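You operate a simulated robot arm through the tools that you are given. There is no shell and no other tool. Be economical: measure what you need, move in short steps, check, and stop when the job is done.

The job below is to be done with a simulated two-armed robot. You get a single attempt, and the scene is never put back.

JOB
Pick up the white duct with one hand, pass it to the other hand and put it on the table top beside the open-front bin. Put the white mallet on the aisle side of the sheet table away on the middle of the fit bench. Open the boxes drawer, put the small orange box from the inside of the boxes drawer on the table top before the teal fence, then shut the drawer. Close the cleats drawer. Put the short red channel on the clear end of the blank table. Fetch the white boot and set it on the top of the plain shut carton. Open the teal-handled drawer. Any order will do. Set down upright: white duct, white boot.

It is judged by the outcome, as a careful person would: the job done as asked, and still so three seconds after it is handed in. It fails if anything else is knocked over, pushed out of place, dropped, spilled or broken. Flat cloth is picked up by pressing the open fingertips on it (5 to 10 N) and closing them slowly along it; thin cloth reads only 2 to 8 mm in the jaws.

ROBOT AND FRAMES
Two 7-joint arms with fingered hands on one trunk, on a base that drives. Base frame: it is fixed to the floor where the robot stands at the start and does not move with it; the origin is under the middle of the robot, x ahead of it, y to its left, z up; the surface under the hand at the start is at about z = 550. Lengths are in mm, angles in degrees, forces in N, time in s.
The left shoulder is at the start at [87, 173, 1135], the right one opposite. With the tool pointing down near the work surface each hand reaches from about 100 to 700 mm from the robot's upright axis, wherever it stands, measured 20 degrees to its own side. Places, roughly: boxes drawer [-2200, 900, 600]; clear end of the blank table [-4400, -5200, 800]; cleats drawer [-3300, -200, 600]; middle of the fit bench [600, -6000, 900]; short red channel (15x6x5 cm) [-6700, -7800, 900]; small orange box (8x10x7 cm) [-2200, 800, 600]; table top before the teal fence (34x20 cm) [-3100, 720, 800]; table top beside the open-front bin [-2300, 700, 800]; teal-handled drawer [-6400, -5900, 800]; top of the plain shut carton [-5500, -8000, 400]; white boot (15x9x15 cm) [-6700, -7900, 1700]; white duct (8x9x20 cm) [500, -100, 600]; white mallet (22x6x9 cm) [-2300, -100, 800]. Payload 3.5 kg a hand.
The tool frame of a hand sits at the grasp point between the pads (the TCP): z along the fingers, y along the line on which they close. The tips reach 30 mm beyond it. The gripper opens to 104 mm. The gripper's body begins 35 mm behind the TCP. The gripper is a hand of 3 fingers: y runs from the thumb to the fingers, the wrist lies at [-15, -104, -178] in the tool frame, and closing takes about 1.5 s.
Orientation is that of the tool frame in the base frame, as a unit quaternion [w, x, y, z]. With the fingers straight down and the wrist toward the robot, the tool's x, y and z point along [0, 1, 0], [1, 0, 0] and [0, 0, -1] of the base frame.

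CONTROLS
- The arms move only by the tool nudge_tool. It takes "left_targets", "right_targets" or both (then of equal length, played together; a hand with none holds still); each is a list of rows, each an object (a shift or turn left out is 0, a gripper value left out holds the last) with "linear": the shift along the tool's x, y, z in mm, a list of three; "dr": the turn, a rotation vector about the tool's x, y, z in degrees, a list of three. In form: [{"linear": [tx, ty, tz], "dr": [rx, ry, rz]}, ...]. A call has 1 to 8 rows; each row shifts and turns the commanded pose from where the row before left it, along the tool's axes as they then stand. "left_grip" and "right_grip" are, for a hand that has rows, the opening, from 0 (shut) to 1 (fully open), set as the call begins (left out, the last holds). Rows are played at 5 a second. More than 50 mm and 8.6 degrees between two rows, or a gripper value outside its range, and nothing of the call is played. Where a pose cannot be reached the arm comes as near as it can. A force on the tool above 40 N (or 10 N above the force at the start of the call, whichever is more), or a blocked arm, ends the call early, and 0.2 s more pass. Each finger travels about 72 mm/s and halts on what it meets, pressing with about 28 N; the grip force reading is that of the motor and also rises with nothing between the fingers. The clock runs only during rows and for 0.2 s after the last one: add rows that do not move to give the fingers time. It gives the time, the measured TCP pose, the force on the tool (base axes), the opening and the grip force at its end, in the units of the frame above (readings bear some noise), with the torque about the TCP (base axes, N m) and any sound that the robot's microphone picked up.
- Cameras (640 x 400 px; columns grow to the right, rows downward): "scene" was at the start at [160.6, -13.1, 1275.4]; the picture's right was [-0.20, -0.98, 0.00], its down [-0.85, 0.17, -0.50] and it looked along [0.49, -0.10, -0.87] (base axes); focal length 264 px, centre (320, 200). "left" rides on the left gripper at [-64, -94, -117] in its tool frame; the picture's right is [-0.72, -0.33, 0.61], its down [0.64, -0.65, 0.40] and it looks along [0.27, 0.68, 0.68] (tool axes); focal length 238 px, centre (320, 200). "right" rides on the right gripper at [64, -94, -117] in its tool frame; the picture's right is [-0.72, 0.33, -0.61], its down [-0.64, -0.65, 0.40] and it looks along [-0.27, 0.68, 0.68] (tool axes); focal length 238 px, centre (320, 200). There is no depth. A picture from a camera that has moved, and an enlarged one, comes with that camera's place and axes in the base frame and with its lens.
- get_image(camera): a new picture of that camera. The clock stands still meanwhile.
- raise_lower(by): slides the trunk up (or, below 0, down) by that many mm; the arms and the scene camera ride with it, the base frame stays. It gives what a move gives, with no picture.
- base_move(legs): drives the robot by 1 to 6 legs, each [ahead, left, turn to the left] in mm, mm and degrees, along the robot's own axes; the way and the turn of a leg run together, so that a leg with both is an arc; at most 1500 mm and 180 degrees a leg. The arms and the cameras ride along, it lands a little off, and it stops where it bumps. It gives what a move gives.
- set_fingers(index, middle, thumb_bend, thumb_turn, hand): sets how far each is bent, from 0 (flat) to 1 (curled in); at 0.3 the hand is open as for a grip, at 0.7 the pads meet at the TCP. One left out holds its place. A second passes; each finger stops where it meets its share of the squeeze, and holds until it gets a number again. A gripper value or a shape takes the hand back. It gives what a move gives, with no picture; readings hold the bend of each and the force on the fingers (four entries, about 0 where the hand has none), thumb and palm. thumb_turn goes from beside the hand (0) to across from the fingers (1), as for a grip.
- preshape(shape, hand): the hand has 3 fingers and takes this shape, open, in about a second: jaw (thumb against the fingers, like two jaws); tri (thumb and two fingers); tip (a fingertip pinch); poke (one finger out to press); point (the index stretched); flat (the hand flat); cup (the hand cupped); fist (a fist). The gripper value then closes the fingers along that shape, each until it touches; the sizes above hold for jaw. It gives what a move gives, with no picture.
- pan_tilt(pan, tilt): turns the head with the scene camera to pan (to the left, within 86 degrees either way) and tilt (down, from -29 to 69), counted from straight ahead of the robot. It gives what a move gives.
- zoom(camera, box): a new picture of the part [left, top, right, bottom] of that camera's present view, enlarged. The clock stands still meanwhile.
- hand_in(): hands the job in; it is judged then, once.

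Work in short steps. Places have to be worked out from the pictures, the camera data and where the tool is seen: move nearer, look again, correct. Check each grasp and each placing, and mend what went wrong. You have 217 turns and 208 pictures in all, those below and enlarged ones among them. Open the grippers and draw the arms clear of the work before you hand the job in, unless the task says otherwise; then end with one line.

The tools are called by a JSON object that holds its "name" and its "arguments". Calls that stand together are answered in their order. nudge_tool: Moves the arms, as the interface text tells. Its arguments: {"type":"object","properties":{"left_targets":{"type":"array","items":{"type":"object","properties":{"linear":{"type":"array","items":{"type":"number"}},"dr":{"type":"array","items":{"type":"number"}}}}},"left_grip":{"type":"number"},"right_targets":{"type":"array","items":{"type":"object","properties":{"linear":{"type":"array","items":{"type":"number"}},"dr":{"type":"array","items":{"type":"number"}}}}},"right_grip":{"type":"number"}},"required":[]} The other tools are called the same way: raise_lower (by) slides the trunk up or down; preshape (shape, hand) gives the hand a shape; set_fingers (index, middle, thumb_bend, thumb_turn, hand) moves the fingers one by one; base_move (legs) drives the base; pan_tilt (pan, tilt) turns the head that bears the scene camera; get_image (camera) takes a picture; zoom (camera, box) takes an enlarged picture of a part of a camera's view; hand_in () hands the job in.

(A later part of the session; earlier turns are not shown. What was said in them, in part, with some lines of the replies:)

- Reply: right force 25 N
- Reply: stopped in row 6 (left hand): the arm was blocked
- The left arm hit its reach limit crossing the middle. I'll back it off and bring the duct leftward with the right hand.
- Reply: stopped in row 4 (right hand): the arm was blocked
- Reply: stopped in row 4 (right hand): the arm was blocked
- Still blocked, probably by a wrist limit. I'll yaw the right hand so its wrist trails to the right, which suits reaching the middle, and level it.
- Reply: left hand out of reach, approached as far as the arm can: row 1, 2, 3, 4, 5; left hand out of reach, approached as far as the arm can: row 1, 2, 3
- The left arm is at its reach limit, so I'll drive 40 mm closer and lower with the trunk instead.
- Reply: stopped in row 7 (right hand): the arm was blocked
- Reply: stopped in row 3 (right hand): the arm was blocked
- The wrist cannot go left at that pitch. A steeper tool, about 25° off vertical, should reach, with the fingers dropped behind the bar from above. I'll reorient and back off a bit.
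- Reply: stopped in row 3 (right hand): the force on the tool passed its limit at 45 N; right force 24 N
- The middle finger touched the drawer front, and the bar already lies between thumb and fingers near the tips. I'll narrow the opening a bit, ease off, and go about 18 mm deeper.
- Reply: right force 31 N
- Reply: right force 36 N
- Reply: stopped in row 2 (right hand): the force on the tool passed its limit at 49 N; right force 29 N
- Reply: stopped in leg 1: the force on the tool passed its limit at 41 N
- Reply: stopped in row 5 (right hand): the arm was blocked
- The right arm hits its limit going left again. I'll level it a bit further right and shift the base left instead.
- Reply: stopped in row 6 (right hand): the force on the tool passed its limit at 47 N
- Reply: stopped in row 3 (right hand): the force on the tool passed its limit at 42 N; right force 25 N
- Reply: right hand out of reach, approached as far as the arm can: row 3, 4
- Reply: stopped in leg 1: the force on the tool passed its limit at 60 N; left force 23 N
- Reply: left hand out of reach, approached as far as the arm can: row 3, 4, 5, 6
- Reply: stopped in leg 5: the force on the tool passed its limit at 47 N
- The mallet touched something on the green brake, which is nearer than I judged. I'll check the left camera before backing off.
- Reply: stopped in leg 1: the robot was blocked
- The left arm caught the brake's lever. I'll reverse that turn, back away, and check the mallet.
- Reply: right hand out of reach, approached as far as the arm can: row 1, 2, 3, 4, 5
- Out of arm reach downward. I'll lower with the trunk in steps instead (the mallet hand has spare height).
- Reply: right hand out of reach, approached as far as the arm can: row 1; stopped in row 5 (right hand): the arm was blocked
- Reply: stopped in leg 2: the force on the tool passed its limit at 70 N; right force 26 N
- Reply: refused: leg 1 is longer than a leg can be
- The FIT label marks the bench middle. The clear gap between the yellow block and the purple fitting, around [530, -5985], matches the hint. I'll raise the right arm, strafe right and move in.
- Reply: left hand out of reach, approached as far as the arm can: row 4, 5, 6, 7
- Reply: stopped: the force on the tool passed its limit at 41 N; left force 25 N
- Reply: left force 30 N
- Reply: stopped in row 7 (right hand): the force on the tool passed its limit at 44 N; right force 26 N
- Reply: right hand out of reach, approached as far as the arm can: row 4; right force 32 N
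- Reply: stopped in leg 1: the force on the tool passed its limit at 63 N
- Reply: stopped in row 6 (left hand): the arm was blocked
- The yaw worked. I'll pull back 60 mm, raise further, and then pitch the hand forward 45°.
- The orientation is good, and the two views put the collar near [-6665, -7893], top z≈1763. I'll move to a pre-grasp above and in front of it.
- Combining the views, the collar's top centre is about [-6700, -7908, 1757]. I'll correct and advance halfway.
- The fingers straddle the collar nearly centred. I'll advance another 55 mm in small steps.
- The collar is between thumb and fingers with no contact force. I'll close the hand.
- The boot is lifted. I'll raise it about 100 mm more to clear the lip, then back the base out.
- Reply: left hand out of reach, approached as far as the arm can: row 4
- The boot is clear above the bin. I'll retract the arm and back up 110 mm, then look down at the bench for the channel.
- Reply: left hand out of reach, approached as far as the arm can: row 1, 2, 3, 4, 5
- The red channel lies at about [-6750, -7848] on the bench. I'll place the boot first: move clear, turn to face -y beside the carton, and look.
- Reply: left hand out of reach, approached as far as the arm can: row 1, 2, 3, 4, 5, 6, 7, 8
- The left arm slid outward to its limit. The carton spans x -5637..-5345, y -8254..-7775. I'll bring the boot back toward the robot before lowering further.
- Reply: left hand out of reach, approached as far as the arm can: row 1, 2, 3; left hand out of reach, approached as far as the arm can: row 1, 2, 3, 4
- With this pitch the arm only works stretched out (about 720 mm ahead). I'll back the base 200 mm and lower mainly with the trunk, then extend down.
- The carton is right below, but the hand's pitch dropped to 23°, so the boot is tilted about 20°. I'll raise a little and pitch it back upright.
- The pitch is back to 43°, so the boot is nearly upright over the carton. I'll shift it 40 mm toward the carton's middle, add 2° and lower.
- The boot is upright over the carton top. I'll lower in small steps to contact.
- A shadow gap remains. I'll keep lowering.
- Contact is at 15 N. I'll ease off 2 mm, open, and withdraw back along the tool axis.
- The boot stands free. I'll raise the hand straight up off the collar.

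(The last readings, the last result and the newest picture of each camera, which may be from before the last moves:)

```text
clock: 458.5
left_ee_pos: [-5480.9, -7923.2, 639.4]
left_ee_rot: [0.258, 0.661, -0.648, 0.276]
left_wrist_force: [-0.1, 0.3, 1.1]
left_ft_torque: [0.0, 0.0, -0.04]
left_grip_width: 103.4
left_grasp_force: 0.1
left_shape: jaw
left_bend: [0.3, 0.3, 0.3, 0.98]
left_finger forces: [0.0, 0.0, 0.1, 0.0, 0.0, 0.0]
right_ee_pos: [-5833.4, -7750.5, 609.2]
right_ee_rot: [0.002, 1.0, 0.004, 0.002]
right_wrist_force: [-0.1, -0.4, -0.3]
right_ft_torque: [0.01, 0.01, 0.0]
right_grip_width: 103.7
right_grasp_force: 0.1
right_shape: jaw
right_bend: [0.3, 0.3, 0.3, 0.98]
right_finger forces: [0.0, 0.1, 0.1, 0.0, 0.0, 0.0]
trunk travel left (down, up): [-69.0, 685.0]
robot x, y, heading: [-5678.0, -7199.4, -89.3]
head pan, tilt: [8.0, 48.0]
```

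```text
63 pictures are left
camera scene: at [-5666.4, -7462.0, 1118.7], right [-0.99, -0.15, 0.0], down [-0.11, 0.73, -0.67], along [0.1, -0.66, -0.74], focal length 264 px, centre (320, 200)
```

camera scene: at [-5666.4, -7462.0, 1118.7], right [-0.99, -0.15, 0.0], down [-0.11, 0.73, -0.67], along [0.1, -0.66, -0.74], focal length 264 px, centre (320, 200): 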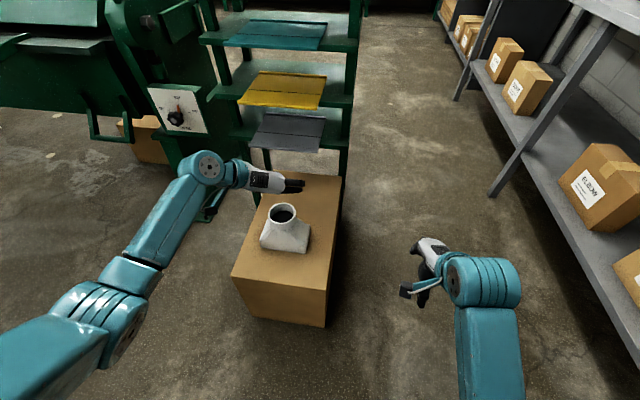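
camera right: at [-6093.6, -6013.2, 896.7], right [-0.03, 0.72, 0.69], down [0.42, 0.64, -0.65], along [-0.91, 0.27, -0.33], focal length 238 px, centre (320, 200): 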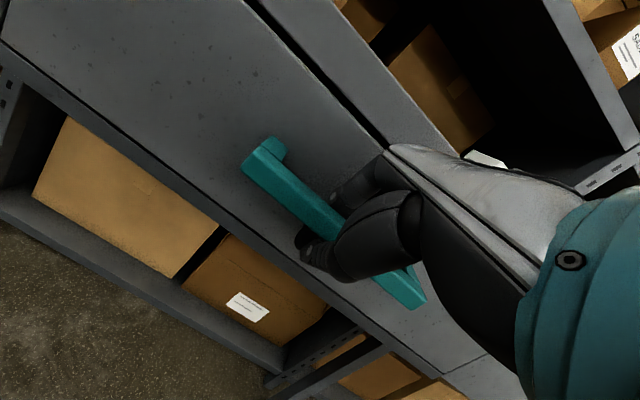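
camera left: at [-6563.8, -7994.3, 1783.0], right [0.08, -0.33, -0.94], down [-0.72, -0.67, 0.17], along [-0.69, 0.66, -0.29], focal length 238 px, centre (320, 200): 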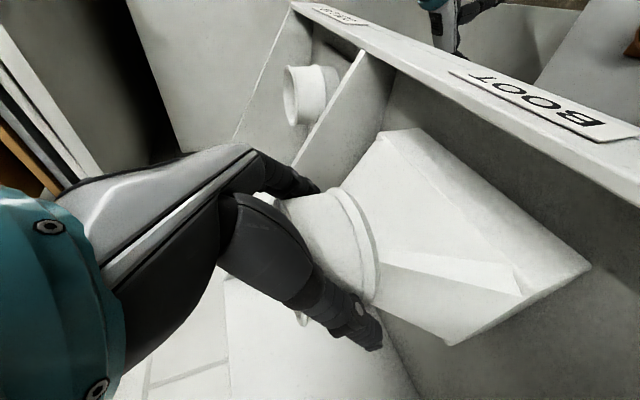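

The boot is upright on the carton. I'll raise the trunk, straighten the left hand, and turn toward the bench for the red channel.

{"name": "raise_lower", "arguments": {"by": 510}}

{"name": "nudge_tool", "arguments": {"left_targets": [{"dr": [0, -7.2, 0]}, {"dr": [0, -7.2, 0]}, {"dr": [0, -7.2, 0]}, {"dr": [0, -7.2, 0]}, {"dr": [0, -7.2, 0]}, {"dr": [0, -7.2, 0]}, {"linear": [-30, 0, -20]}, {"linear": [-40, 0, -20]}]}}

{"name": "nudge_tool", "arguments": {"left_targets": [{"linear": [-40, 0, 0]}, {"linear": [-40, 0, 0]}, {"linear": [-40, 0, 0]}, {"linear": [-40, 0, 0]}, {"linear": [-40, 0, -20]}, {"linear": [-20, 0, -20]}, {"linear": [0, 0, 0]}]}}

{"name": "base_move", "arguments": {"legs": [[0, 0, -91], [310, 0, 0], [0, 500, 0]]}}

{"name": "pan_tilt", "arguments": {"pan": 5, "tilt": 48}}

{"name": "get_image", "arguments": {"camera": "scene"}}

```text
refused: 510 is not a number from -400 to 400
```

```text
clock: 460.3
left_ee_pos: [-5483.7, -7831.5, 680.8]
left_ee_rot: [0.001, 0.716, -0.698, 0.012]
left_wrist_force: [-0.1, -0.2, -0.8]
left_ft_torque: [0.02, -0.02, 0.0]
left_grip_width: 103.6
left_grasp_force: 0.1
left_shape: jaw
left_bend: [0.3, 0.3, 0.3, 0.98]
left_finger forces: [0.0, 0.1, 0.0, 0.0, 0.0, 0.0]
left hand out of reach, approached as far as the arm can: row 6
right_ee_pos: [-5832.8, -7750.2, 609.3]
right_ee_rot: [0.002, 1.0, 0.004, 0.002]
right_wrist_force: [0.7, 1.0, 0.3]
right_ft_torque: [-0.02, -0.02, 0.0]
right_grip_width: 103.3
right_grasp_force: 0.2
right_shape: jaw
right_bend: [0.3, 0.3, 0.3, 0.98]
right_finger forces: [0.0, 0.0, 0.0, 0.1, 0.1, 0.1]
trunk travel left (down, up): [-69.0, 685.0]
robot x, y, heading: [-5679.5, -7201.6, -89.4]
head pan, tilt: [8.0, 48.0]
```

```text
clock: 461.9
left_ee_pos: [-5490.9, -7609.8, 714.6]
left_ee_rot: [0.001, 0.715, -0.699, 0.013]
left_wrist_force: [-0.1, 0.1, 0.4]
left_ft_torque: [-0.02, 0.0, 0.03]
left_grip_width: 103.5
left_grasp_force: 0.0
left_shape: jaw
left_bend: [0.3, 0.3, 0.3, 0.98]
left_finger forces: [0.1, 0.1, 0.1, 0.0, 0.1, 0.0]
right_ee_pos: [-5833.1, -7749.3, 608.9]
right_ee_rot: [0.001, 1.0, 0.004, 0.002]
right_wrist_force: [1.5, 0.2, -0.5]
right_ft_torque: [0.01, -0.01, -0.02]
right_grip_width: 103.6
right_grasp_force: 0.0
right_shape: jaw
right_bend: [0.3, 0.3, 0.3, 0.98]
right_finger forces: [0.0, 0.0, 0.0, 0.0, 0.1, 0.0]
trunk travel left (down, up): [-69.0, 685.0]
robot x, y, heading: [-5680.9, -7201.5, -89.2]
head pan, tilt: [8.0, 48.0]
```

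```text
clock: 468.1
left_ee_pos: [-6404.5, -7371.6, 713.4]
left_ee_rot: [-0.012, 0.005, 1.0, -0.007]
left_wrist_force: [-0.4, -0.6, -0.4]
left_ft_torque: [0.01, -0.05, -0.01]
left_grip_width: 104.0
left_grasp_force: 0.1
left_shape: jaw
left_bend: [0.3, 0.3, 0.3, 0.98]
left_finger forces: [0.0, 0.1, 0.0, 0.0, 0.0, 0.0]
right_ee_pos: [-6537.4, -7026.7, 609.6]
right_ee_rot: [-0.004, -0.7, 0.714, 0.0]
right_wrist_force: [2.6, 0.3, 0.8]
right_ft_torque: [0.0, 0.08, -0.05]
right_grip_width: 103.1
right_grasp_force: 0.1
right_shape: jaw
right_bend: [0.3, 0.32, 0.3, 0.98]
right_finger forces: [0.1, 3.2, 0.0, 0.0, 0.0, 0.1]
trunk travel left (down, up): [-69.0, 685.0]
robot x, y, heading: [-5989.6, -7194.1, 179.0]
head pan, tilt: [8.0, 48.0]
stopped in leg 3: the robot was blocked; the commanded pose is now the measured one
```

```text
clock: 468.7
left_ee_pos: [-6403.2, -7371.3, 714.5]
left_ee_rot: [-0.01, 0.004, 1.0, -0.007]
left_wrist_force: [0.0, 0.6, 0.4]
left_ft_torque: [0.0, 0.02, -0.01]
left_grip_width: 103.6
left_grasp_force: 0.1
left_shape: jaw
left_bend: [0.3, 0.3, 0.3, 0.98]
left_finger forces: [0.0, 0.0, 0.0, 0.0, 0.0, 0.0]
right_ee_pos: [-6537.8, -7025.5, 609.1]
right_ee_rot: [-0.004, -0.7, 0.714, -0.001]
right_wrist_force: [3.1, -0.9, 0.2]
right_ft_torque: [0.0, -0.01, -0.02]
right_grip_width: 103.0
right_grasp_force: 0.2
right_shape: jaw
right_bend: [0.3, 0.32, 0.3, 0.98]
right_finger forces: [0.0, 2.9, 0.0, 0.1, 0.0, 0.0]
trunk travel left (down, up): [-69.0, 685.0]
robot x, y, heading: [-5989.4, -7194.8, 179.3]
head pan, tilt: [5.0, 48.0]
```

```text
62 pictures are left
camera scene: at [-6255.6, -7197.4, 1119.3], right [-0.07, 1.0, 0.0], down [0.74, 0.06, -0.67], along [-0.67, -0.05, -0.74], focal length 264 px, centre (320, 200)
```

scene: 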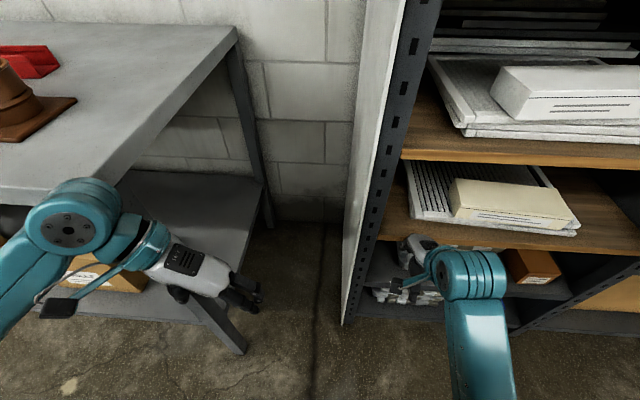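

The raise was refused (400 limit), so the hands came in low; the right hand is inside the shelf bay, touching lightly. I'll back straight out, then raise.

{"name": "base_move", "arguments": {"legs": [[-330, 0, 0]]}}

{"name": "raise_lower", "arguments": {"by": 400}}

{"name": "pan_tilt", "arguments": {"pan": -15, "tilt": 45}}

{"name": "get_image", "arguments": {"camera": "scene"}}

```text
clock: 470.9
left_ee_pos: [-6076.5, -7375.2, 712.7]
left_ee_rot: [-0.009, 0.004, 1.0, -0.007]
left_wrist_force: [0.2, 0.1, -0.3]
left_ft_torque: [0.02, 0.01, 0.0]
left_grip_width: 103.6
left_grasp_force: 0.0
left_shape: jaw
left_bend: [0.3, 0.3, 0.3, 0.98]
left_finger forces: [0.0, 0.1, 0.1, 0.1, 0.0, 0.0]
right_ee_pos: [-6210.3, -7030.3, 608.9]
right_ee_rot: [-0.001, -0.702, 0.713, -0.001]
right_wrist_force: [-0.4, -0.1, 0.8]
right_ft_torque: [-0.01, -0.02, -0.01]
right_grip_width: 103.5
right_grasp_force: 0.1
right_shape: jaw
right_bend: [0.3, 0.3, 0.3, 0.98]
right_finger forces: [0.0, 0.0, 0.1, 0.0, 0.1, 0.0]
trunk travel left (down, up): [-69.0, 685.0]
robot x, y, heading: [-5660.6, -7197.4, 179.3]
head pan, tilt: [5.0, 48.0]
```

```text
clock: 474.7
left_ee_pos: [-6076.8, -7373.9, 1112.5]
left_ee_rot: [-0.01, 0.005, 1.0, -0.007]
left_wrist_force: [0.4, 0.4, 0.2]
left_ft_torque: [0.01, -0.03, 0.03]
left_grip_width: 103.9
left_grasp_force: 0.1
left_shape: jaw
left_bend: [0.3, 0.3, 0.3, 0.98]
left_finger forces: [0.0, 0.0, 0.0, 0.0, 0.0, 0.0]
right_ee_pos: [-6210.9, -7031.4, 1007.7]
right_ee_rot: [-0.002, -0.701, 0.714, 0.0]
right_wrist_force: [-0.3, -0.1, 0.8]
right_ft_torque: [0.03, 0.01, -0.01]
right_grip_width: 103.5
right_grasp_force: 0.0
right_shape: jaw
right_bend: [0.3, 0.3, 0.3, 0.98]
right_finger forces: [0.0, 0.1, 0.0, 0.1, 0.0, 0.0]
trunk travel left (down, up): [-469.0, 285.0]
robot x, y, heading: [-5663.5, -7200.2, 179.1]
head pan, tilt: [5.0, 48.0]
```

```text
clock: 475.6
left_ee_pos: [-6077.4, -7375.4, 1112.9]
left_ee_rot: [-0.009, 0.004, 1.0, -0.007]
left_wrist_force: [-1.0, -0.7, -1.0]
left_ft_torque: [-0.02, 0.02, 0.0]
left_grip_width: 103.3
left_grasp_force: 0.0
left_shape: jaw
left_bend: [0.3, 0.3, 0.3, 0.98]
left_finger forces: [0.0, 0.0, 0.1, 0.0, 0.0, 0.0]
right_ee_pos: [-6210.3, -7030.6, 1008.4]
right_ee_rot: [-0.002, -0.7, 0.714, 0.0]
right_wrist_force: [-0.2, -0.5, 0.5]
right_ft_torque: [0.02, 0.0, -0.01]
right_grip_width: 103.8
right_grasp_force: 0.0
right_shape: jaw
right_bend: [0.3, 0.3, 0.3, 0.98]
right_finger forces: [0.0, 0.0, 0.0, 0.1, 0.0, 0.0]
trunk travel left (down, up): [-469.0, 285.0]
robot x, y, heading: [-5663.2, -7201.1, 179.4]
head pan, tilt: [-15.0, 45.0]
```

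```text
61 pictures are left
camera scene: at [-5768.0, -7176.6, 1534.3], right [0.27, 0.96, 0.0], down [0.68, -0.19, -0.71], along [-0.68, 0.19, -0.71], focal length 264 px, centre (320, 200)
```

scene: 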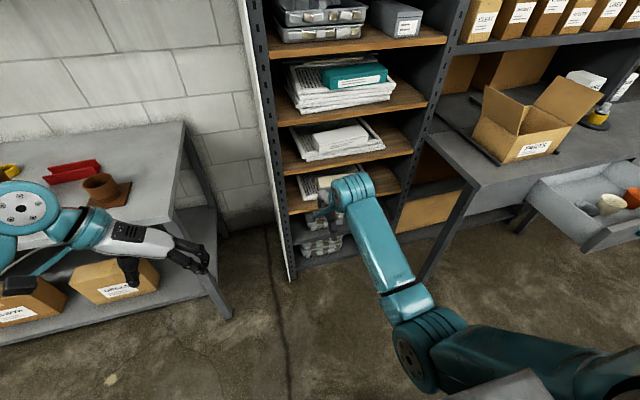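

Nothing looks disturbed. I'll raise another 120 mm, then take the wider path to stand in front of the red channel.

{"name": "raise_lower", "arguments": {"by": 120}}

{"name": "base_move", "arguments": {"legs": [[0, 240, 0.6], [325, 0, 0], [0, 545, 0]]}}

{"name": "pan_tilt", "arguments": {"pan": -5, "tilt": 48}}

{"name": "get_image", "arguments": {"camera": "scene"}}

{"name": "get_image", "arguments": {"camera": "right"}}

```text
clock: 477.1
left_ee_pos: [-6076.9, -7375.1, 1232.1]
left_ee_rot: [-0.008, 0.005, 1.0, -0.008]
left_wrist_force: [-0.5, -0.4, -0.1]
left_ft_torque: [-0.02, -0.01, 0.01]
left_grip_width: 103.6
left_grasp_force: 0.1
left_shape: jaw
left_bend: [0.3, 0.3, 0.3, 0.98]
left_finger forces: [0.0, 0.0, 0.0, 0.0, 0.0, 0.0]
right_ee_pos: [-6210.0, -7030.4, 1127.8]
right_ee_rot: [-0.002, -0.701, 0.713, -0.001]
right_wrist_force: [0.0, -0.5, 1.0]
right_ft_torque: [-0.01, -0.01, 0.01]
right_grip_width: 103.5
right_grasp_force: 0.1
right_shape: jaw
right_bend: [0.3, 0.3, 0.3, 0.98]
right_finger forces: [0.1, 0.1, 0.0, 0.0, 0.0, 0.1]
trunk travel left (down, up): [-589.0, 165.0]
robot x, y, heading: [-5664.5, -7197.6, 179.1]
head pan, tilt: [-15.0, 45.0]
```

```text
clock: 483.3
left_ee_pos: [-6406.7, -8159.0, 1232.3]
left_ee_rot: [-0.009, 0.004, 1.0, -0.007]
left_wrist_force: [0.2, -0.3, 0.9]
left_ft_torque: [0.01, 0.02, -0.02]
left_grip_width: 103.5
left_grasp_force: 0.0
left_shape: jaw
left_bend: [0.3, 0.3, 0.3, 0.98]
left_finger forces: [0.0, 0.0, 0.0, 0.1, 0.1, 0.0]
right_ee_pos: [-6540.0, -7814.6, 1128.8]
right_ee_rot: [-0.002, -0.701, 0.713, -0.001]
right_wrist_force: [0.4, -0.2, -0.4]
right_ft_torque: [-0.04, 0.0, -0.02]
right_grip_width: 103.6
right_grasp_force: 0.2
right_shape: jaw
right_bend: [0.3, 0.3, 0.3, 0.98]
right_finger forces: [0.0, 0.1, 0.0, 0.1, 0.0, 0.1]
trunk travel left (down, up): [-589.0, 165.0]
robot x, y, heading: [-5991.0, -7979.6, 179.2]
head pan, tilt: [-15.0, 45.0]
```

```text
clock: 484.1
left_ee_pos: [-6406.5, -8158.8, 1233.2]
left_ee_rot: [-0.01, 0.004, 1.0, -0.007]
left_wrist_force: [-0.3, 0.5, -0.4]
left_ft_torque: [0.03, -0.01, 0.02]
left_grip_width: 103.8
left_grasp_force: 0.1
left_shape: jaw
left_bend: [0.3, 0.3, 0.3, 0.98]
left_finger forces: [0.0, 0.0, 0.0, 0.0, 0.0, 0.1]
right_ee_pos: [-6539.2, -7813.8, 1128.4]
right_ee_rot: [-0.002, -0.702, 0.713, -0.001]
right_wrist_force: [-0.2, 0.0, -0.1]
right_ft_torque: [-0.02, 0.02, -0.01]
right_grip_width: 103.4
right_grasp_force: 0.0
right_shape: jaw
right_bend: [0.3, 0.3, 0.3, 0.98]
right_finger forces: [0.0, 0.0, 0.0, 0.0, 0.0, 0.0]
trunk travel left (down, up): [-589.0, 165.0]
robot x, y, heading: [-5990.7, -7983.5, 179.5]
head pan, tilt: [-5.0, 48.0]
```

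```text
60 pictures are left
camera scene: at [-6086.0, -7973.6, 1650.5], right [0.1, 0.99, 0.0], down [0.74, -0.07, -0.67], along [-0.67, 0.07, -0.74], focal length 264 px, centre (320, 200)
```

scene: 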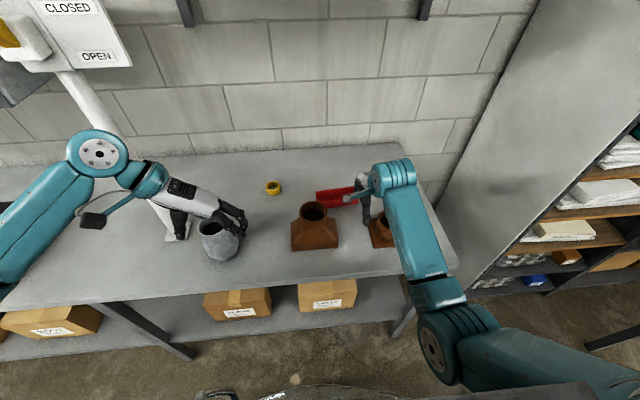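

```text
59 pictures are left
camera right: at [-6447.0, -7879.1, 1245.8], right [-0.31, 0.73, 0.61], down [0.66, 0.63, -0.41], along [-0.68, 0.28, -0.68], focal length 238 px, centre (320, 200)
```

right: 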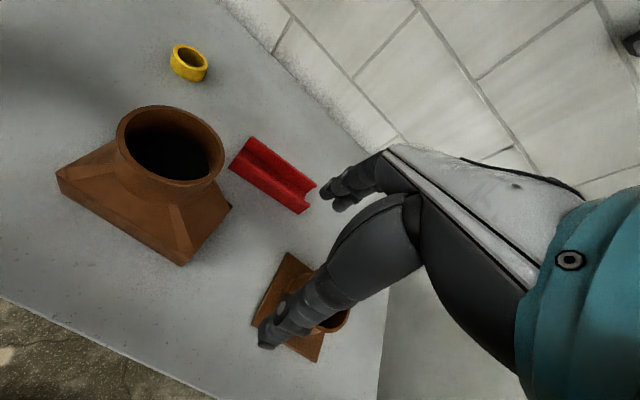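

The channel runs from (-6739, -7917) to (-6758, -7764), yawed about 7°. I'll drive 125 mm in, align the hand over its right-centre part, and lower partway.

{"name": "base_move", "arguments": {"legs": [[125, 0, 0]]}}

{"name": "nudge_tool", "arguments": {"right_targets": [{"linear": [2, 28, 10], "dr": [0, 0, -4]}, {"linear": [0, 28, 20], "dr": [0, 0, -4]}, {"linear": [0, 26, 30]}, {"linear": [0, 0, 35]}, {"linear": [0, 0, 30]}, {"linear": [0, 0, 0]}]}}

{"name": "get_image", "arguments": {"camera": "right"}}

{"name": "get_image", "arguments": {"camera": "scene"}}

```text
clock: 485.3
left_ee_pos: [-6530.1, -8155.2, 1233.0]
left_ee_rot: [-0.01, 0.004, 1.0, -0.007]
left_wrist_force: [0.3, -1.5, -0.4]
left_ft_torque: [0.02, 0.06, 0.03]
left_grip_width: 103.5
left_grasp_force: 0.1
left_shape: jaw
left_bend: [0.3, 0.3, 0.3, 0.98]
left_finger forces: [0.0, 0.0, 0.0, 0.0, 0.1, 0.1]
right_ee_pos: [-6664.0, -7812.0, 1129.9]
right_ee_rot: [-0.002, -0.701, 0.713, 0.0]
right_wrist_force: [-0.3, 0.1, -0.9]
right_ft_torque: [-0.01, -0.02, 0.0]
right_grip_width: 103.3
right_grasp_force: 0.0
right_shape: jaw
right_bend: [0.3, 0.3, 0.3, 0.98]
right_finger forces: [0.0, 0.1, 0.0, 0.1, 0.0, 0.0]
trunk travel left (down, up): [-589.0, 165.0]
robot x, y, heading: [-6114.6, -7983.9, 179.3]
head pan, tilt: [-5.0, 48.0]
```

```text
clock: 486.7
left_ee_pos: [-6529.4, -8157.1, 1232.3]
left_ee_rot: [-0.01, 0.004, 1.0, -0.007]
left_wrist_force: [-0.2, -0.2, -0.3]
left_ft_torque: [0.01, 0.01, -0.01]
left_grip_width: 103.7
left_grasp_force: 0.0
left_shape: jaw
left_bend: [0.3, 0.3, 0.3, 0.98]
left_finger forces: [0.0, 0.0, 0.1, 0.0, 0.0, 0.0]
right_ee_pos: [-6737.5, -7813.0, 1017.9]
right_ee_rot: [0.002, 0.749, -0.662, 0.001]
right_wrist_force: [-0.5, 0.3, 0.5]
right_ft_torque: [-0.03, 0.05, -0.01]
right_grip_width: 103.6
right_grasp_force: 0.1
right_shape: jaw
right_bend: [0.3, 0.3, 0.3, 0.98]
right_finger forces: [0.0, 0.0, 0.0, 0.0, 0.0, 0.0]
right hand out of reach, approached as far as the arm can: row 5
trunk travel left (down, up): [-589.0, 165.0]
robot x, y, heading: [-6118.2, -7979.4, 179.5]
head pan, tilt: [-5.0, 48.0]
```

```text
58 pictures are left
camera right: at [-6635.2, -7864.6, 1134.4], right [-0.41, 0.68, 0.61], down [0.57, 0.71, -0.41], along [-0.71, 0.18, -0.68], focal length 238 px, centre (320, 200)
```

right: 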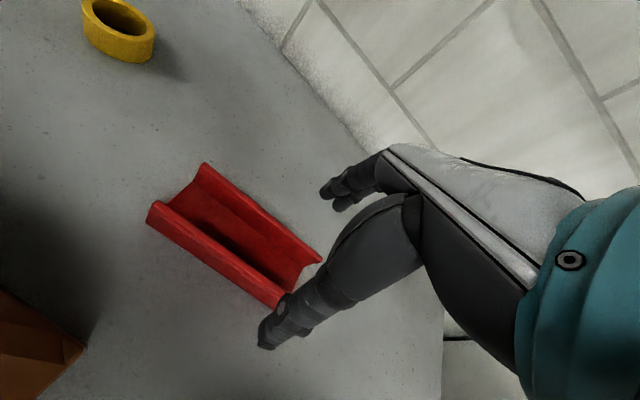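

```text
57 pictures are left
camera scene: at [-6210.1, -7972.2, 1650.5], right [0.1, 0.99, 0.0], down [0.74, -0.07, -0.67], along [-0.67, 0.07, -0.74], focal length 264 px, centre (320, 200)
```

scene: 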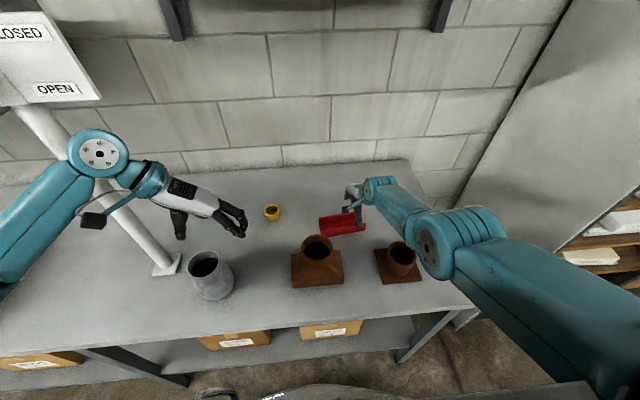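

The hand is aligned over the channel's right half. The arm is at its reach limit, so I'll lower with the trunk.

{"name": "raise_lower", "arguments": {"by": -70}}

{"name": "get_image", "arguments": {"camera": "right"}}

```text
clock: 487.8
left_ee_pos: [-6530.3, -8157.0, 1164.1]
left_ee_rot: [-0.009, 0.004, 1.0, -0.007]
left_wrist_force: [-0.6, -0.1, -0.7]
left_ft_torque: [0.02, 0.01, 0.0]
left_grip_width: 103.6
left_grasp_force: 0.1
left_shape: jaw
left_bend: [0.3, 0.3, 0.3, 0.98]
left_finger forces: [0.0, 0.0, 0.1, 0.0, 0.0, 0.0]
right_ee_pos: [-6735.5, -7812.3, 947.7]
right_ee_rot: [0.002, 0.749, -0.662, 0.0]
right_wrist_force: [-0.1, 0.3, -0.3]
right_ft_torque: [0.02, 0.01, 0.0]
right_grip_width: 103.9
right_grasp_force: 0.1
right_shape: jaw
right_bend: [0.3, 0.3, 0.3, 0.98]
right_finger forces: [0.1, 0.0, 0.0, 0.0, 0.0, 0.1]
trunk travel left (down, up): [-519.0, 235.0]
robot x, y, heading: [-6116.1, -7979.5, 179.2]
head pan, tilt: [-5.0, 48.0]
```

```text
56 pictures are left
camera right: at [-6634.2, -7864.5, 1064.9], right [-0.41, 0.68, 0.61], down [0.57, 0.71, -0.41], along [-0.71, 0.18, -0.68], focal length 238 px, centre (320, 200)
```

right: 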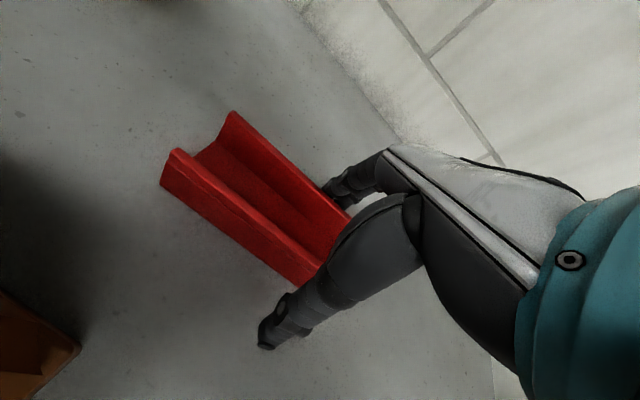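

{"name": "raise_lower", "arguments": {"by": -12}}

{"name": "nudge_tool", "arguments": {"right_targets": [{"linear": [0, 0, 0]}, {"linear": [0, 0, 0]}, {"linear": [0, 0, 0]}, {"linear": [0, 0, 0]}, {"linear": [0, 0, 0]}, {"linear": [0, 0, 0]}, {"linear": [0, 0, 0]}], "right_grip": 0}}

{"name": "raise_lower", "arguments": {"by": 60}}

{"name": "get_image", "arguments": {"camera": "right"}}

```text
clock: 488.4
left_ee_pos: [-6530.0, -8157.3, 1151.1]
left_ee_rot: [-0.009, 0.004, 1.0, -0.007]
left_wrist_force: [0.2, 0.1, 0.5]
left_ft_torque: [0.02, 0.0, 0.03]
left_grip_width: 103.7
left_grasp_force: 0.0
left_shape: jaw
left_bend: [0.3, 0.3, 0.3, 0.98]
left_finger forces: [0.0, 0.0, 0.0, 0.0, 0.0, 0.1]
right_ee_pos: [-6734.5, -7813.4, 935.5]
right_ee_rot: [0.002, 0.749, -0.662, 0.001]
right_wrist_force: [0.0, -0.7, -0.2]
right_ft_torque: [0.03, -0.01, -0.02]
right_grip_width: 103.9
right_grasp_force: 0.1
right_shape: jaw
right_bend: [0.3, 0.3, 0.3, 0.98]
right_finger forces: [0.3, 0.0, 0.0, 0.1, 0.0, 0.0]
trunk travel left (down, up): [-507.0, 247.0]
robot x, y, heading: [-6115.8, -7981.8, 179.3]
head pan, tilt: [-5.0, 48.0]
```

```text
clock: 490.0
left_ee_pos: [-6530.5, -8156.5, 1150.6]
left_ee_rot: [-0.009, 0.005, 1.0, -0.007]
left_wrist_force: [-0.4, -0.1, 0.0]
left_ft_torque: [-0.01, 0.01, 0.01]
left_grip_width: 103.7
left_grasp_force: 0.0
left_shape: jaw
left_bend: [0.3, 0.3, 0.3, 0.98]
left_finger forces: [0.0, 0.1, 0.0, 0.0, 0.1, 0.1]
right_ee_pos: [-6735.6, -7812.3, 936.1]
right_ee_rot: [0.002, 0.749, -0.663, 0.001]
right_wrist_force: [-1.2, 0.4, -1.0]
right_ft_torque: [0.05, -0.02, 0.0]
right_grip_width: 54.0
right_grasp_force: 28.1
right_shape: jaw
right_bend: [0.74, 0.44, 0.68, 1.0]
right_finger forces: [16.1, 9.2, 0.0, 0.0, 25.4, 0.0]
trunk travel left (down, up): [-507.0, 247.0]
robot x, y, heading: [-6119.0, -7980.5, 179.3]
head pan, tilt: [-5.0, 48.0]
```

```text
clock: 491.0
left_ee_pos: [-6529.9, -8157.3, 1210.0]
left_ee_rot: [-0.009, 0.004, 1.0, -0.007]
left_wrist_force: [-0.2, -0.8, 0.0]
left_ft_torque: [0.01, -0.04, 0.01]
left_grip_width: 103.7
left_grasp_force: 0.1
left_shape: jaw
left_bend: [0.3, 0.3, 0.3, 0.98]
left_finger forces: [0.0, 0.0, 0.1, 0.0, 0.0, 0.0]
right_ee_pos: [-6734.3, -7812.0, 995.3]
right_ee_rot: [0.002, 0.749, -0.663, 0.001]
right_wrist_force: [0.0, 0.2, -0.9]
right_ft_torque: [0.04, -0.01, 0.02]
right_grip_width: 53.8
right_grasp_force: 27.8
right_shape: jaw
right_bend: [0.74, 0.44, 0.68, 1.0]
right_finger forces: [16.1, 9.4, 0.1, 0.1, 25.6, 0.0]
trunk travel left (down, up): [-567.0, 187.0]
robot x, y, heading: [-6116.7, -7982.3, 179.3]
head pan, tilt: [-5.0, 48.0]
```

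```text
55 pictures are left
camera right: at [-6634.2, -7864.6, 1112.1], right [-0.41, 0.68, 0.61], down [0.57, 0.71, -0.41], along [-0.71, 0.18, -0.68], focal length 238 px, centre (320, 200)
```

right: 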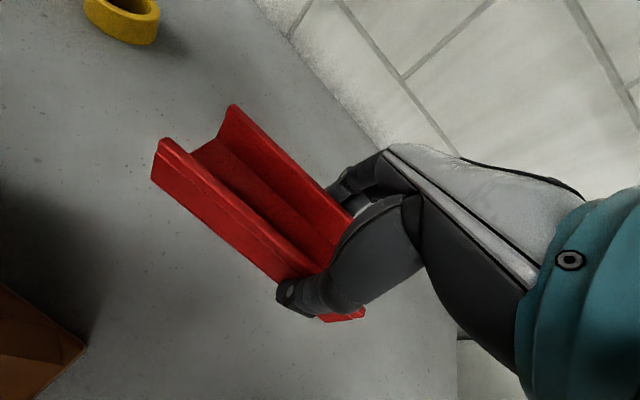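

The channel is held. I'll raise it well above the brown boot, back out, and retrace the path to the central aisle, then turn to face +y toward the blank table.

{"name": "raise_lower", "arguments": {"by": 170}}

{"name": "base_move", "arguments": {"legs": [[-130, 0, 0], [0, -580, 0.7], [-800, 0, 0], [0, -1230, 0], [0, 0, -90]]}}

{"name": "pan_tilt", "arguments": {"pan": -20, "tilt": 30}}

{"name": "get_image", "arguments": {"camera": "scene"}}

```text
clock: 492.9
left_ee_pos: [-6531.5, -8156.4, 1380.0]
left_ee_rot: [-0.009, 0.004, 1.0, -0.006]
left_wrist_force: [0.3, 0.9, -0.3]
left_ft_torque: [0.01, 0.0, -0.03]
left_grip_width: 103.6
left_grasp_force: 0.1
left_shape: jaw
left_bend: [0.3, 0.3, 0.3, 0.98]
left_finger forces: [0.1, 0.0, 0.0, 0.0, 0.1, 0.0]
right_ee_pos: [-6734.2, -7811.3, 1166.0]
right_ee_rot: [0.003, 0.749, -0.662, 0.0]
right_wrist_force: [0.3, -0.5, -1.0]
right_ft_torque: [0.02, 0.01, 0.0]
right_grip_width: 53.7
right_grasp_force: 27.4
right_shape: jaw
right_bend: [0.74, 0.44, 0.68, 1.0]
right_finger forces: [16.3, 9.5, 0.0, 0.0, 25.7, 0.0]
trunk travel left (down, up): [-737.0, 17.0]
robot x, y, heading: [-6116.2, -7980.3, 179.3]
head pan, tilt: [-5.0, 48.0]
```

```text
clock: 510.7
left_ee_pos: [-5341.7, -5750.1, 1382.0]
left_ee_rot: [-0.011, 0.712, 0.702, 0.001]
left_wrist_force: [0.5, 0.8, 0.5]
left_ft_torque: [-0.03, -0.02, 0.0]
left_grip_width: 103.8
left_grasp_force: 0.0
left_shape: jaw
left_bend: [0.3, 0.3, 0.3, 0.98]
left_finger forces: [0.0, 0.0, 0.0, 0.0, 0.0, 0.0]
right_ee_pos: [-4995.5, -5548.7, 1167.2]
right_ee_rot: [-0.002, -0.058, 0.998, 0.002]
right_wrist_force: [0.4, 0.1, -0.6]
right_ft_torque: [0.02, -0.01, -0.04]
right_grip_width: 53.5
right_grasp_force: 28.3
right_shape: jaw
right_bend: [0.74, 0.45, 0.69, 1.0]
right_finger forces: [16.1, 9.1, 0.0, 0.1, 25.1, 0.0]
trunk travel left (down, up): [-737.0, 17.0]
robot x, y, heading: [-5164.6, -6164.4, 88.9]
head pan, tilt: [-5.0, 48.0]
```

```text
clock: 511.5
left_ee_pos: [-5341.8, -5748.6, 1380.3]
left_ee_rot: [-0.012, 0.712, 0.702, 0.002]
left_wrist_force: [0.4, -0.6, 0.2]
left_ft_torque: [0.0, 0.02, -0.04]
left_grip_width: 103.7
left_grasp_force: 0.0
left_shape: jaw
left_bend: [0.3, 0.3, 0.3, 0.98]
left_finger forces: [0.0, 0.0, 0.1, 0.2, 0.0, 0.0]
right_ee_pos: [-4995.8, -5548.1, 1166.6]
right_ee_rot: [-0.001, -0.059, 0.998, 0.0]
right_wrist_force: [-0.1, 0.2, -1.0]
right_ft_torque: [-0.01, -0.03, -0.02]
right_grip_width: 53.5
right_grasp_force: 28.0
right_shape: jaw
right_bend: [0.74, 0.45, 0.69, 1.0]
right_finger forces: [16.0, 9.1, 0.0, 0.0, 25.1, 0.1]
trunk travel left (down, up): [-737.0, 17.0]
robot x, y, heading: [-5164.9, -6167.1, 88.9]
head pan, tilt: [-20.0, 30.0]
```

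```text
54 pictures are left
camera scene: at [-5136.6, -6069.7, 1825.2], right [0.93, -0.36, 0.0], down [-0.18, -0.47, -0.87], along [0.31, 0.81, -0.5], focal length 264 px, centre (320, 200)
```

scene: 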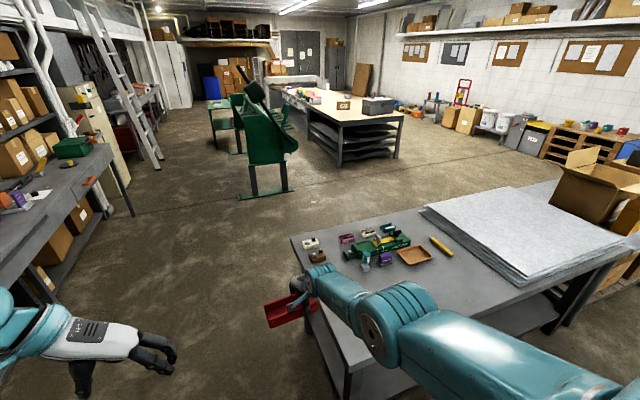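

The blank table's west end is ahead; the tools sit toward its north side. I'll move right in front of it and look down at the clear area.

{"name": "base_move", "arguments": {"legs": [[0, -560, 1.1]]}}

{"name": "pan_tilt", "arguments": {"pan": 0, "tilt": 42}}

{"name": "get_image", "arguments": {"camera": "scene"}}

{"name": "get_image", "arguments": {"camera": "right"}}

```text
clock: 514.7
left_ee_pos: [-4796.7, -5757.8, 1380.4]
left_ee_rot: [-0.012, 0.705, 0.709, 0.002]
left_wrist_force: [0.4, 0.2, -0.2]
left_ft_torque: [-0.01, 0.02, 0.0]
left_grip_width: 103.6
left_grasp_force: 0.1
left_shape: jaw
left_bend: [0.3, 0.3, 0.3, 0.98]
left_finger forces: [0.0, 0.0, 0.0, 0.0, 0.1, 0.1]
right_ee_pos: [-4455.7, -5550.8, 1165.7]
right_ee_rot: [-0.002, -0.068, 0.998, 0.0]
right_wrist_force: [-0.2, 0.3, -0.1]
right_ft_torque: [0.01, -0.01, 0.0]
right_grip_width: 53.5
right_grasp_force: 27.8
right_shape: jaw
right_bend: [0.74, 0.45, 0.69, 1.0]
right_finger forces: [15.9, 9.1, 0.0, 0.1, 25.2, 0.0]
trunk travel left (down, up): [-737.0, 17.0]
robot x, y, heading: [-4614.1, -6166.7, 89.8]
head pan, tilt: [-20.0, 30.0]
```

```text
clock: 515.5
left_ee_pos: [-4796.5, -5758.7, 1380.8]
left_ee_rot: [-0.012, 0.705, 0.709, 0.002]
left_wrist_force: [0.2, 1.0, -0.2]
left_ft_torque: [0.01, -0.03, 0.02]
left_grip_width: 103.9
left_grasp_force: 0.0
left_shape: jaw
left_bend: [0.3, 0.3, 0.3, 0.98]
left_finger forces: [0.0, 0.0, 0.0, 0.1, 0.1, 0.0]
right_ee_pos: [-4456.4, -5549.9, 1166.3]
right_ee_rot: [-0.002, -0.068, 0.998, 0.001]
right_wrist_force: [-0.2, -0.7, -0.9]
right_ft_torque: [0.01, -0.01, 0.01]
right_grip_width: 53.1
right_grasp_force: 27.6
right_shape: jaw
right_bend: [0.74, 0.45, 0.69, 1.0]
right_finger forces: [16.0, 9.1, 0.1, 0.0, 25.1, 0.1]
trunk travel left (down, up): [-737.0, 17.0]
robot x, y, heading: [-4614.8, -6168.7, 90.0]
head pan, tilt: [0.0, 42.0]
```

```text
53 pictures are left
camera scene: at [-4615.9, -6075.6, 1807.0], right [1.0, 0.0, 0.0], down [0.0, -0.67, -0.74], along [0.0, 0.74, -0.67], focal length 264 px, centre (320, 200)
```

scene: 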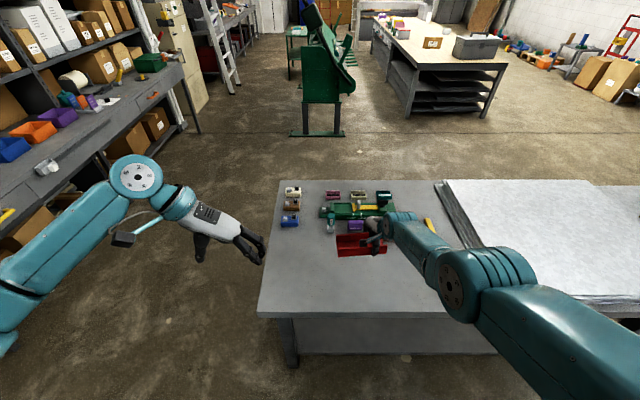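

```text
52 pictures are left
camera right: at [-4505.8, -5652.6, 1283.2], right [0.67, 0.42, 0.61], down [0.72, -0.56, -0.41], along [0.17, 0.72, -0.68], focal length 238 px, centre (320, 200)
```

right: 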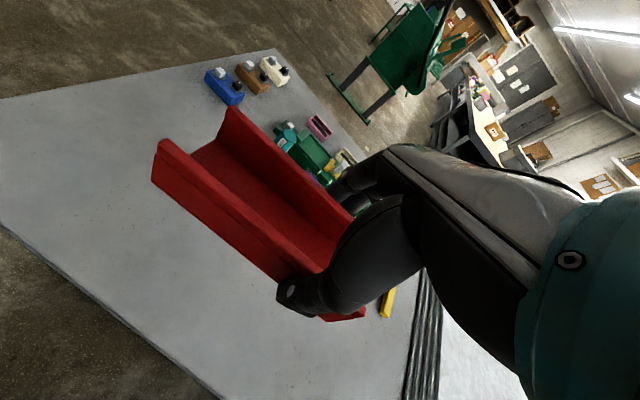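

The clear area spans x -4845..-4100 and y -5621..-5200. I'll move in to put the channel around [-4430, -5330] and lower with the trunk.

{"name": "base_move", "arguments": {"legs": [[205, -50, 0]]}}

{"name": "raise_lower", "arguments": {"by": -290}}

{"name": "get_image", "arguments": {"camera": "right"}}

{"name": "get_image", "arguments": {"camera": "scene"}}

```text
clock: 517.1
left_ee_pos: [-4746.2, -5556.0, 1381.0]
left_ee_rot: [-0.012, 0.706, 0.708, 0.001]
left_wrist_force: [0.3, 0.4, -0.4]
left_ft_torque: [0.04, 0.0, 0.0]
left_grip_width: 103.7
left_grasp_force: 0.0
left_shape: jaw
left_bend: [0.3, 0.3, 0.3, 0.98]
left_finger forces: [0.0, 0.0, 0.0, 0.1, 0.1, 0.0]
right_ee_pos: [-4406.0, -5349.0, 1166.5]
right_ee_rot: [-0.001, -0.067, 0.998, 0.001]
right_wrist_force: [0.6, -0.1, -0.6]
right_ft_torque: [0.0, -0.05, 0.01]
right_grip_width: 53.7
right_grasp_force: 27.8
right_shape: jaw
right_bend: [0.74, 0.45, 0.69, 1.0]
right_finger forces: [16.0, 9.1, 0.1, 0.1, 25.2, 0.0]
trunk travel left (down, up): [-737.0, 17.0]
robot x, y, heading: [-4568.7, -5964.9, 90.0]
head pan, tilt: [0.0, 42.0]
```

```text
clock: 519.9
left_ee_pos: [-4746.6, -5555.5, 1094.6]
left_ee_rot: [-0.011, 0.706, 0.708, 0.001]
left_wrist_force: [-0.2, -0.3, -0.6]
left_ft_torque: [-0.02, 0.02, -0.02]
left_grip_width: 103.7
left_grasp_force: 0.0
left_shape: jaw
left_bend: [0.3, 0.3, 0.3, 0.98]
left_finger forces: [0.0, 0.0, 0.1, 0.0, 0.0, 0.0]
right_ee_pos: [-4403.6, -5340.6, 873.1]
right_ee_rot: [-0.003, -0.066, 0.998, 0.002]
right_wrist_force: [0.6, -6.5, 23.0]
right_ft_torque: [-0.32, -0.03, 0.01]
right_grip_width: 53.5
right_grasp_force: 28.3
right_shape: jaw
right_bend: [0.75, 0.46, 0.68, 1.0]
right_finger forces: [15.8, 8.5, 0.0, 0.0, 31.0, 0.0]
trunk travel left (down, up): [-451.0, 303.0]
robot x, y, heading: [-4565.7, -5961.2, 90.1]
head pan, tilt: [0.0, 42.0]
stopped: the force on the tool passed its limit at 44 N (the readings are from after the stop); the commanded pose is now the measured one
```

```text
51 pictures are left
camera right: at [-4456.3, -5442.9, 990.4], right [0.67, 0.42, 0.61], down [0.72, -0.56, -0.41], along [0.17, 0.71, -0.68], focal length 238 px, centre (320, 200)
```

right: 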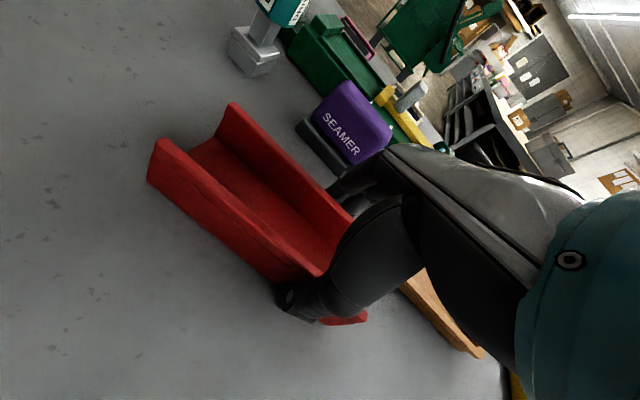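

```text
50 pictures are left
camera scene: at [-4566.5, -5856.3, 1520.1], right [1.0, 0.0, 0.0], down [0.0, -0.67, -0.74], along [0.0, 0.74, -0.67], focal length 264 px, centre (320, 200)
```

scene: 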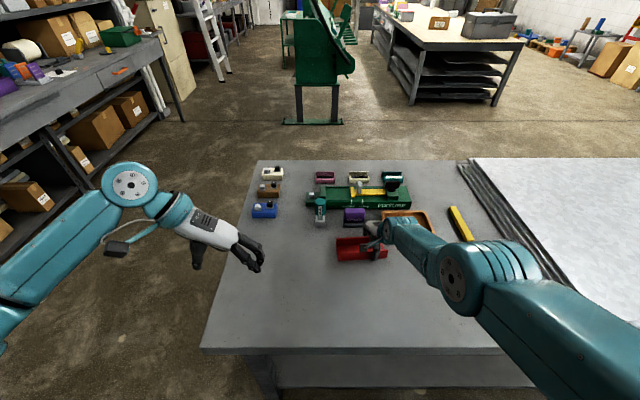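

The channel has touched down (table near z 835). It is in clear space, 60 mm from the nearest tool. I'll ease up slightly and release.

{"name": "raise_lower", "arguments": {"by": 4}}

{"name": "nudge_tool", "arguments": {"right_targets": [{"linear": [0, 0, 0]}, {"linear": [0, 0, 0]}, {"linear": [0, 0, 0]}], "right_grip": 0.7}}

{"name": "get_image", "arguments": {"camera": "right"}}

```text
clock: 520.4
left_ee_pos: [-4746.8, -5557.2, 1098.1]
left_ee_rot: [-0.012, 0.706, 0.708, 0.002]
left_wrist_force: [0.4, 0.1, -0.2]
left_ft_torque: [0.0, -0.02, -0.01]
left_grip_width: 103.6
left_grasp_force: 0.0
left_shape: jaw
left_bend: [0.3, 0.3, 0.3, 0.98]
left_finger forces: [0.0, 0.1, 0.1, 0.1, 0.1, 0.0]
right_ee_pos: [-4405.9, -5343.6, 873.5]
right_ee_rot: [-0.004, -0.066, 0.998, -0.003]
right_wrist_force: [-0.2, 3.6, 9.5]
right_ft_torque: [0.18, 0.02, -0.01]
right_grip_width: 53.8
right_grasp_force: 27.7
right_shape: jaw
right_bend: [0.74, 0.45, 0.69, 1.0]
right_finger forces: [19.2, 10.8, 0.0, 0.1, 26.1, 0.1]
trunk travel left (down, up): [-455.0, 299.0]
robot x, y, heading: [-4565.7, -5967.6, 90.1]
head pan, tilt: [0.0, 42.0]
```

```text
clock: 521.2
left_ee_pos: [-4746.4, -5555.1, 1097.7]
left_ee_rot: [-0.012, 0.706, 0.708, 0.001]
left_wrist_force: [-1.0, 0.3, 0.0]
left_ft_torque: [0.02, 0.02, 0.01]
left_grip_width: 103.8
left_grasp_force: 0.0
left_shape: jaw
left_bend: [0.3, 0.3, 0.3, 0.98]
left_finger forces: [0.0, 0.1, 0.1, 0.0, 0.0, 0.0]
right_ee_pos: [-4405.4, -5344.7, 872.2]
right_ee_rot: [-0.004, -0.067, 0.998, -0.005]
right_wrist_force: [0.7, 0.2, 0.5]
right_ft_torque: [0.02, 0.0, 0.01]
right_grip_width: 72.2
right_grasp_force: 0.1
right_shape: jaw
right_bend: [0.27, 0.37, 0.58, 0.99]
right_finger forces: [0.0, 0.5, 0.0, 0.0, 0.0, 0.1]
trunk travel left (down, up): [-455.0, 299.0]
robot x, y, heading: [-4564.3, -5968.2, 89.6]
head pan, tilt: [0.0, 42.0]
```

```text
49 pictures are left
camera right: at [-4455.7, -5445.2, 990.2], right [0.67, 0.43, 0.6], down [0.72, -0.57, -0.4], along [0.17, 0.71, -0.69], focal length 238 px, centre (320, 200)
```

right: 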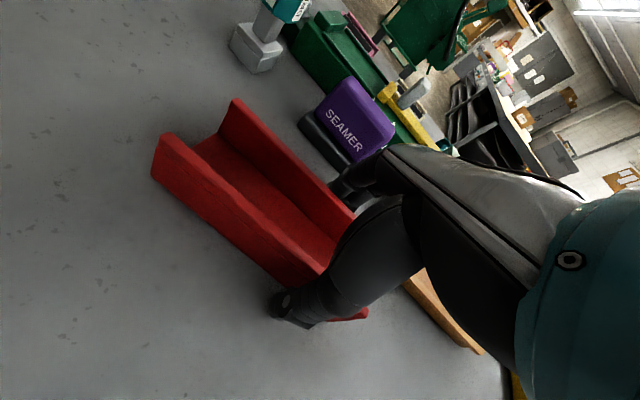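

The channel rests on the table and is released. I'll raise straight up, back off and check.

{"name": "raise_lower", "arguments": {"by": 200}}

{"name": "base_move", "arguments": {"legs": [[-250, 0, 0]]}}

{"name": "get_image", "arguments": {"camera": "scene"}}

```text
clock: 523.4
left_ee_pos: [-4746.3, -5555.5, 1296.9]
left_ee_rot: [-0.012, 0.707, 0.707, 0.001]
left_wrist_force: [0.1, 0.6, -0.3]
left_ft_torque: [0.0, -0.02, 0.0]
left_grip_width: 104.1
left_grasp_force: 0.0
left_shape: jaw
left_bend: [0.3, 0.3, 0.3, 0.98]
left_finger forces: [0.1, 0.0, 0.2, 0.0, 0.0, 0.1]
right_ee_pos: [-4405.7, -5341.9, 1090.2]
right_ee_rot: [-0.002, -0.067, 0.998, 0.011]
right_wrist_force: [1.4, 0.3, 0.3]
right_ft_torque: [-0.01, 0.0, -0.01]
right_grip_width: 72.4
right_grasp_force: 0.1
right_shape: jaw
right_bend: [0.27, 0.37, 0.58, 0.99]
right_finger forces: [0.1, 0.0, 0.0, 0.1, 0.1, 0.0]
trunk travel left (down, up): [-655.0, 99.0]
robot x, y, heading: [-4562.9, -5970.9, 89.9]
head pan, tilt: [0.0, 42.0]
```

```text
clock: 525.2
left_ee_pos: [-4746.0, -5805.9, 1298.1]
left_ee_rot: [-0.011, 0.705, 0.709, 0.001]
left_wrist_force: [-0.6, 0.2, 1.1]
left_ft_torque: [-0.02, 0.02, 0.0]
left_grip_width: 103.9
left_grasp_force: 0.0
left_shape: jaw
left_bend: [0.3, 0.3, 0.3, 0.98]
left_finger forces: [0.1, 0.0, 0.0, 0.1, 0.1, 0.0]
right_ee_pos: [-4405.7, -5590.5, 1090.4]
right_ee_rot: [-0.002, -0.067, 0.998, 0.01]
right_wrist_force: [0.8, 0.1, 0.1]
right_ft_torque: [0.01, 0.0, 0.01]
right_grip_width: 72.6
right_grasp_force: 0.0
right_shape: jaw
right_bend: [0.27, 0.37, 0.58, 0.99]
right_finger forces: [0.0, 0.0, 0.0, 0.1, 0.0, 0.0]
trunk travel left (down, up): [-655.0, 99.0]
robot x, y, heading: [-4568.8, -6219.2, 89.9]
head pan, tilt: [0.0, 42.0]
```

```text
48 pictures are left
camera scene: at [-4566.5, -6122.2, 1724.4], right [1.0, 0.0, 0.0], down [0.0, -0.67, -0.74], along [0.0, 0.74, -0.67], focal length 264 px, centre (320, 200)
```

scene: 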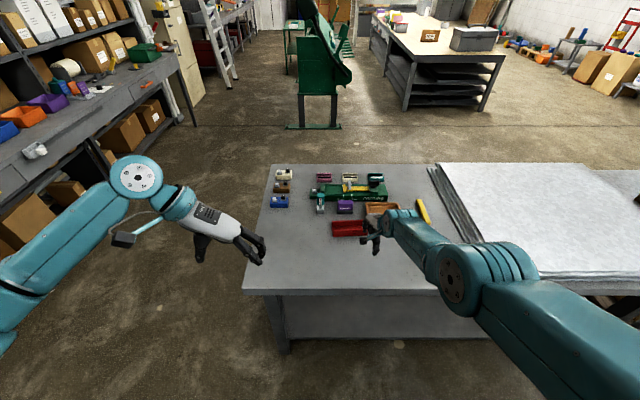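

All seven items are done. I'll open the right gripper fully and draw clear of the table before handing in.

{"name": "base_move", "arguments": {"legs": [[-150, 0, 0]]}}

{"name": "nudge_tool", "arguments": {"right_targets": [{"linear": [0, 0, -20]}, {"linear": [0, 0, 0]}, {"linear": [0, 0, 0]}], "right_grip": 1}}

{"name": "zoom", "arguments": {"camera": "scene", "box": [240, 140, 480, 300]}}

```text
clock: 526.6
left_ee_pos: [-4747.9, -5956.9, 1297.2]
left_ee_rot: [-0.011, 0.705, 0.709, 0.001]
left_wrist_force: [-0.4, -0.6, 0.6]
left_ft_torque: [0.02, 0.0, 0.01]
left_grip_width: 103.6
left_grasp_force: 0.0
left_shape: jaw
left_bend: [0.3, 0.3, 0.3, 0.98]
left_finger forces: [0.0, 0.0, 0.0, 0.0, 0.1, 0.0]
right_ee_pos: [-4408.5, -5741.2, 1092.9]
right_ee_rot: [-0.003, -0.069, 0.998, 0.01]
right_wrist_force: [0.8, 0.6, -0.5]
right_ft_torque: [0.0, 0.02, -0.02]
right_grip_width: 72.3
right_grasp_force: 0.1
right_shape: jaw
right_bend: [0.27, 0.37, 0.58, 0.99]
right_finger forces: [0.1, 0.0, 0.0, 0.0, 0.0, 0.1]
trunk travel left (down, up): [-655.0, 99.0]
robot x, y, heading: [-4565.4, -6367.0, 90.2]
head pan, tilt: [0.0, 42.0]
```

```text
clock: 527.4
left_ee_pos: [-4747.5, -5956.9, 1297.9]
left_ee_rot: [-0.011, 0.704, 0.71, 0.001]
left_wrist_force: [0.1, 0.1, 0.5]
left_ft_torque: [-0.02, -0.01, -0.01]
left_grip_width: 103.7
left_grasp_force: 0.0
left_shape: jaw
left_bend: [0.3, 0.3, 0.3, 0.98]
left_finger forces: [0.0, 0.1, 0.0, 0.0, 0.1, 0.0]
right_ee_pos: [-4407.5, -5734.4, 1108.3]
right_ee_rot: [-0.003, -0.069, 0.998, 0.01]
right_wrist_force: [-0.9, -0.1, -0.1]
right_ft_torque: [-0.03, 0.01, 0.03]
right_grip_width: 103.5
right_grasp_force: 0.1
right_shape: jaw
right_bend: [0.3, 0.3, 0.3, 0.98]
right_finger forces: [0.1, 0.0, 0.0, 0.0, 0.0, 0.0]
right hand out of reach, approached as far as the arm can: row 1
trunk travel left (down, up): [-655.0, 99.0]
robot x, y, heading: [-4563.3, -6366.8, 90.3]
head pan, tilt: [0.0, 42.0]
```

```text
2.50 times, centred on (360, 220) of scene
camera zoom: at [-4566.6, -6272.8, 1724.5], right [1.0, 0.0, 0.0], down [0.0, -0.67, -0.74], along [0.0, 0.74, -0.67], focal length 661 px, centre (220, 150)
```

zoom: 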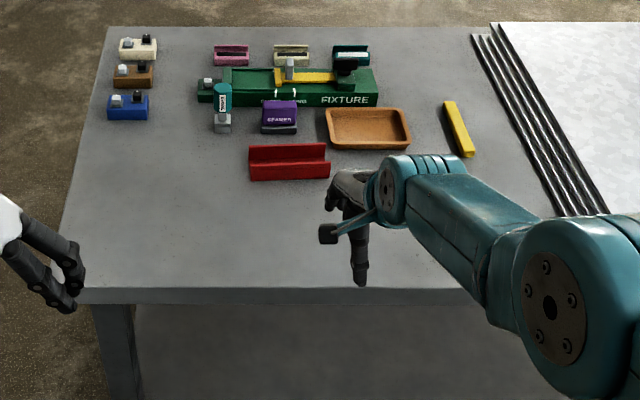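

The channel rests neatly on the clear part of the blank table, and both grippers are open and clear of the work. I'm handing the job in.

{"name": "hand_in", "arguments": {}}

```text
The job is handed in.
```

I finished all seven parts of the job and handed it in. While driving, I bumped the green brake and later a shelf upright; I saw nothing moved.
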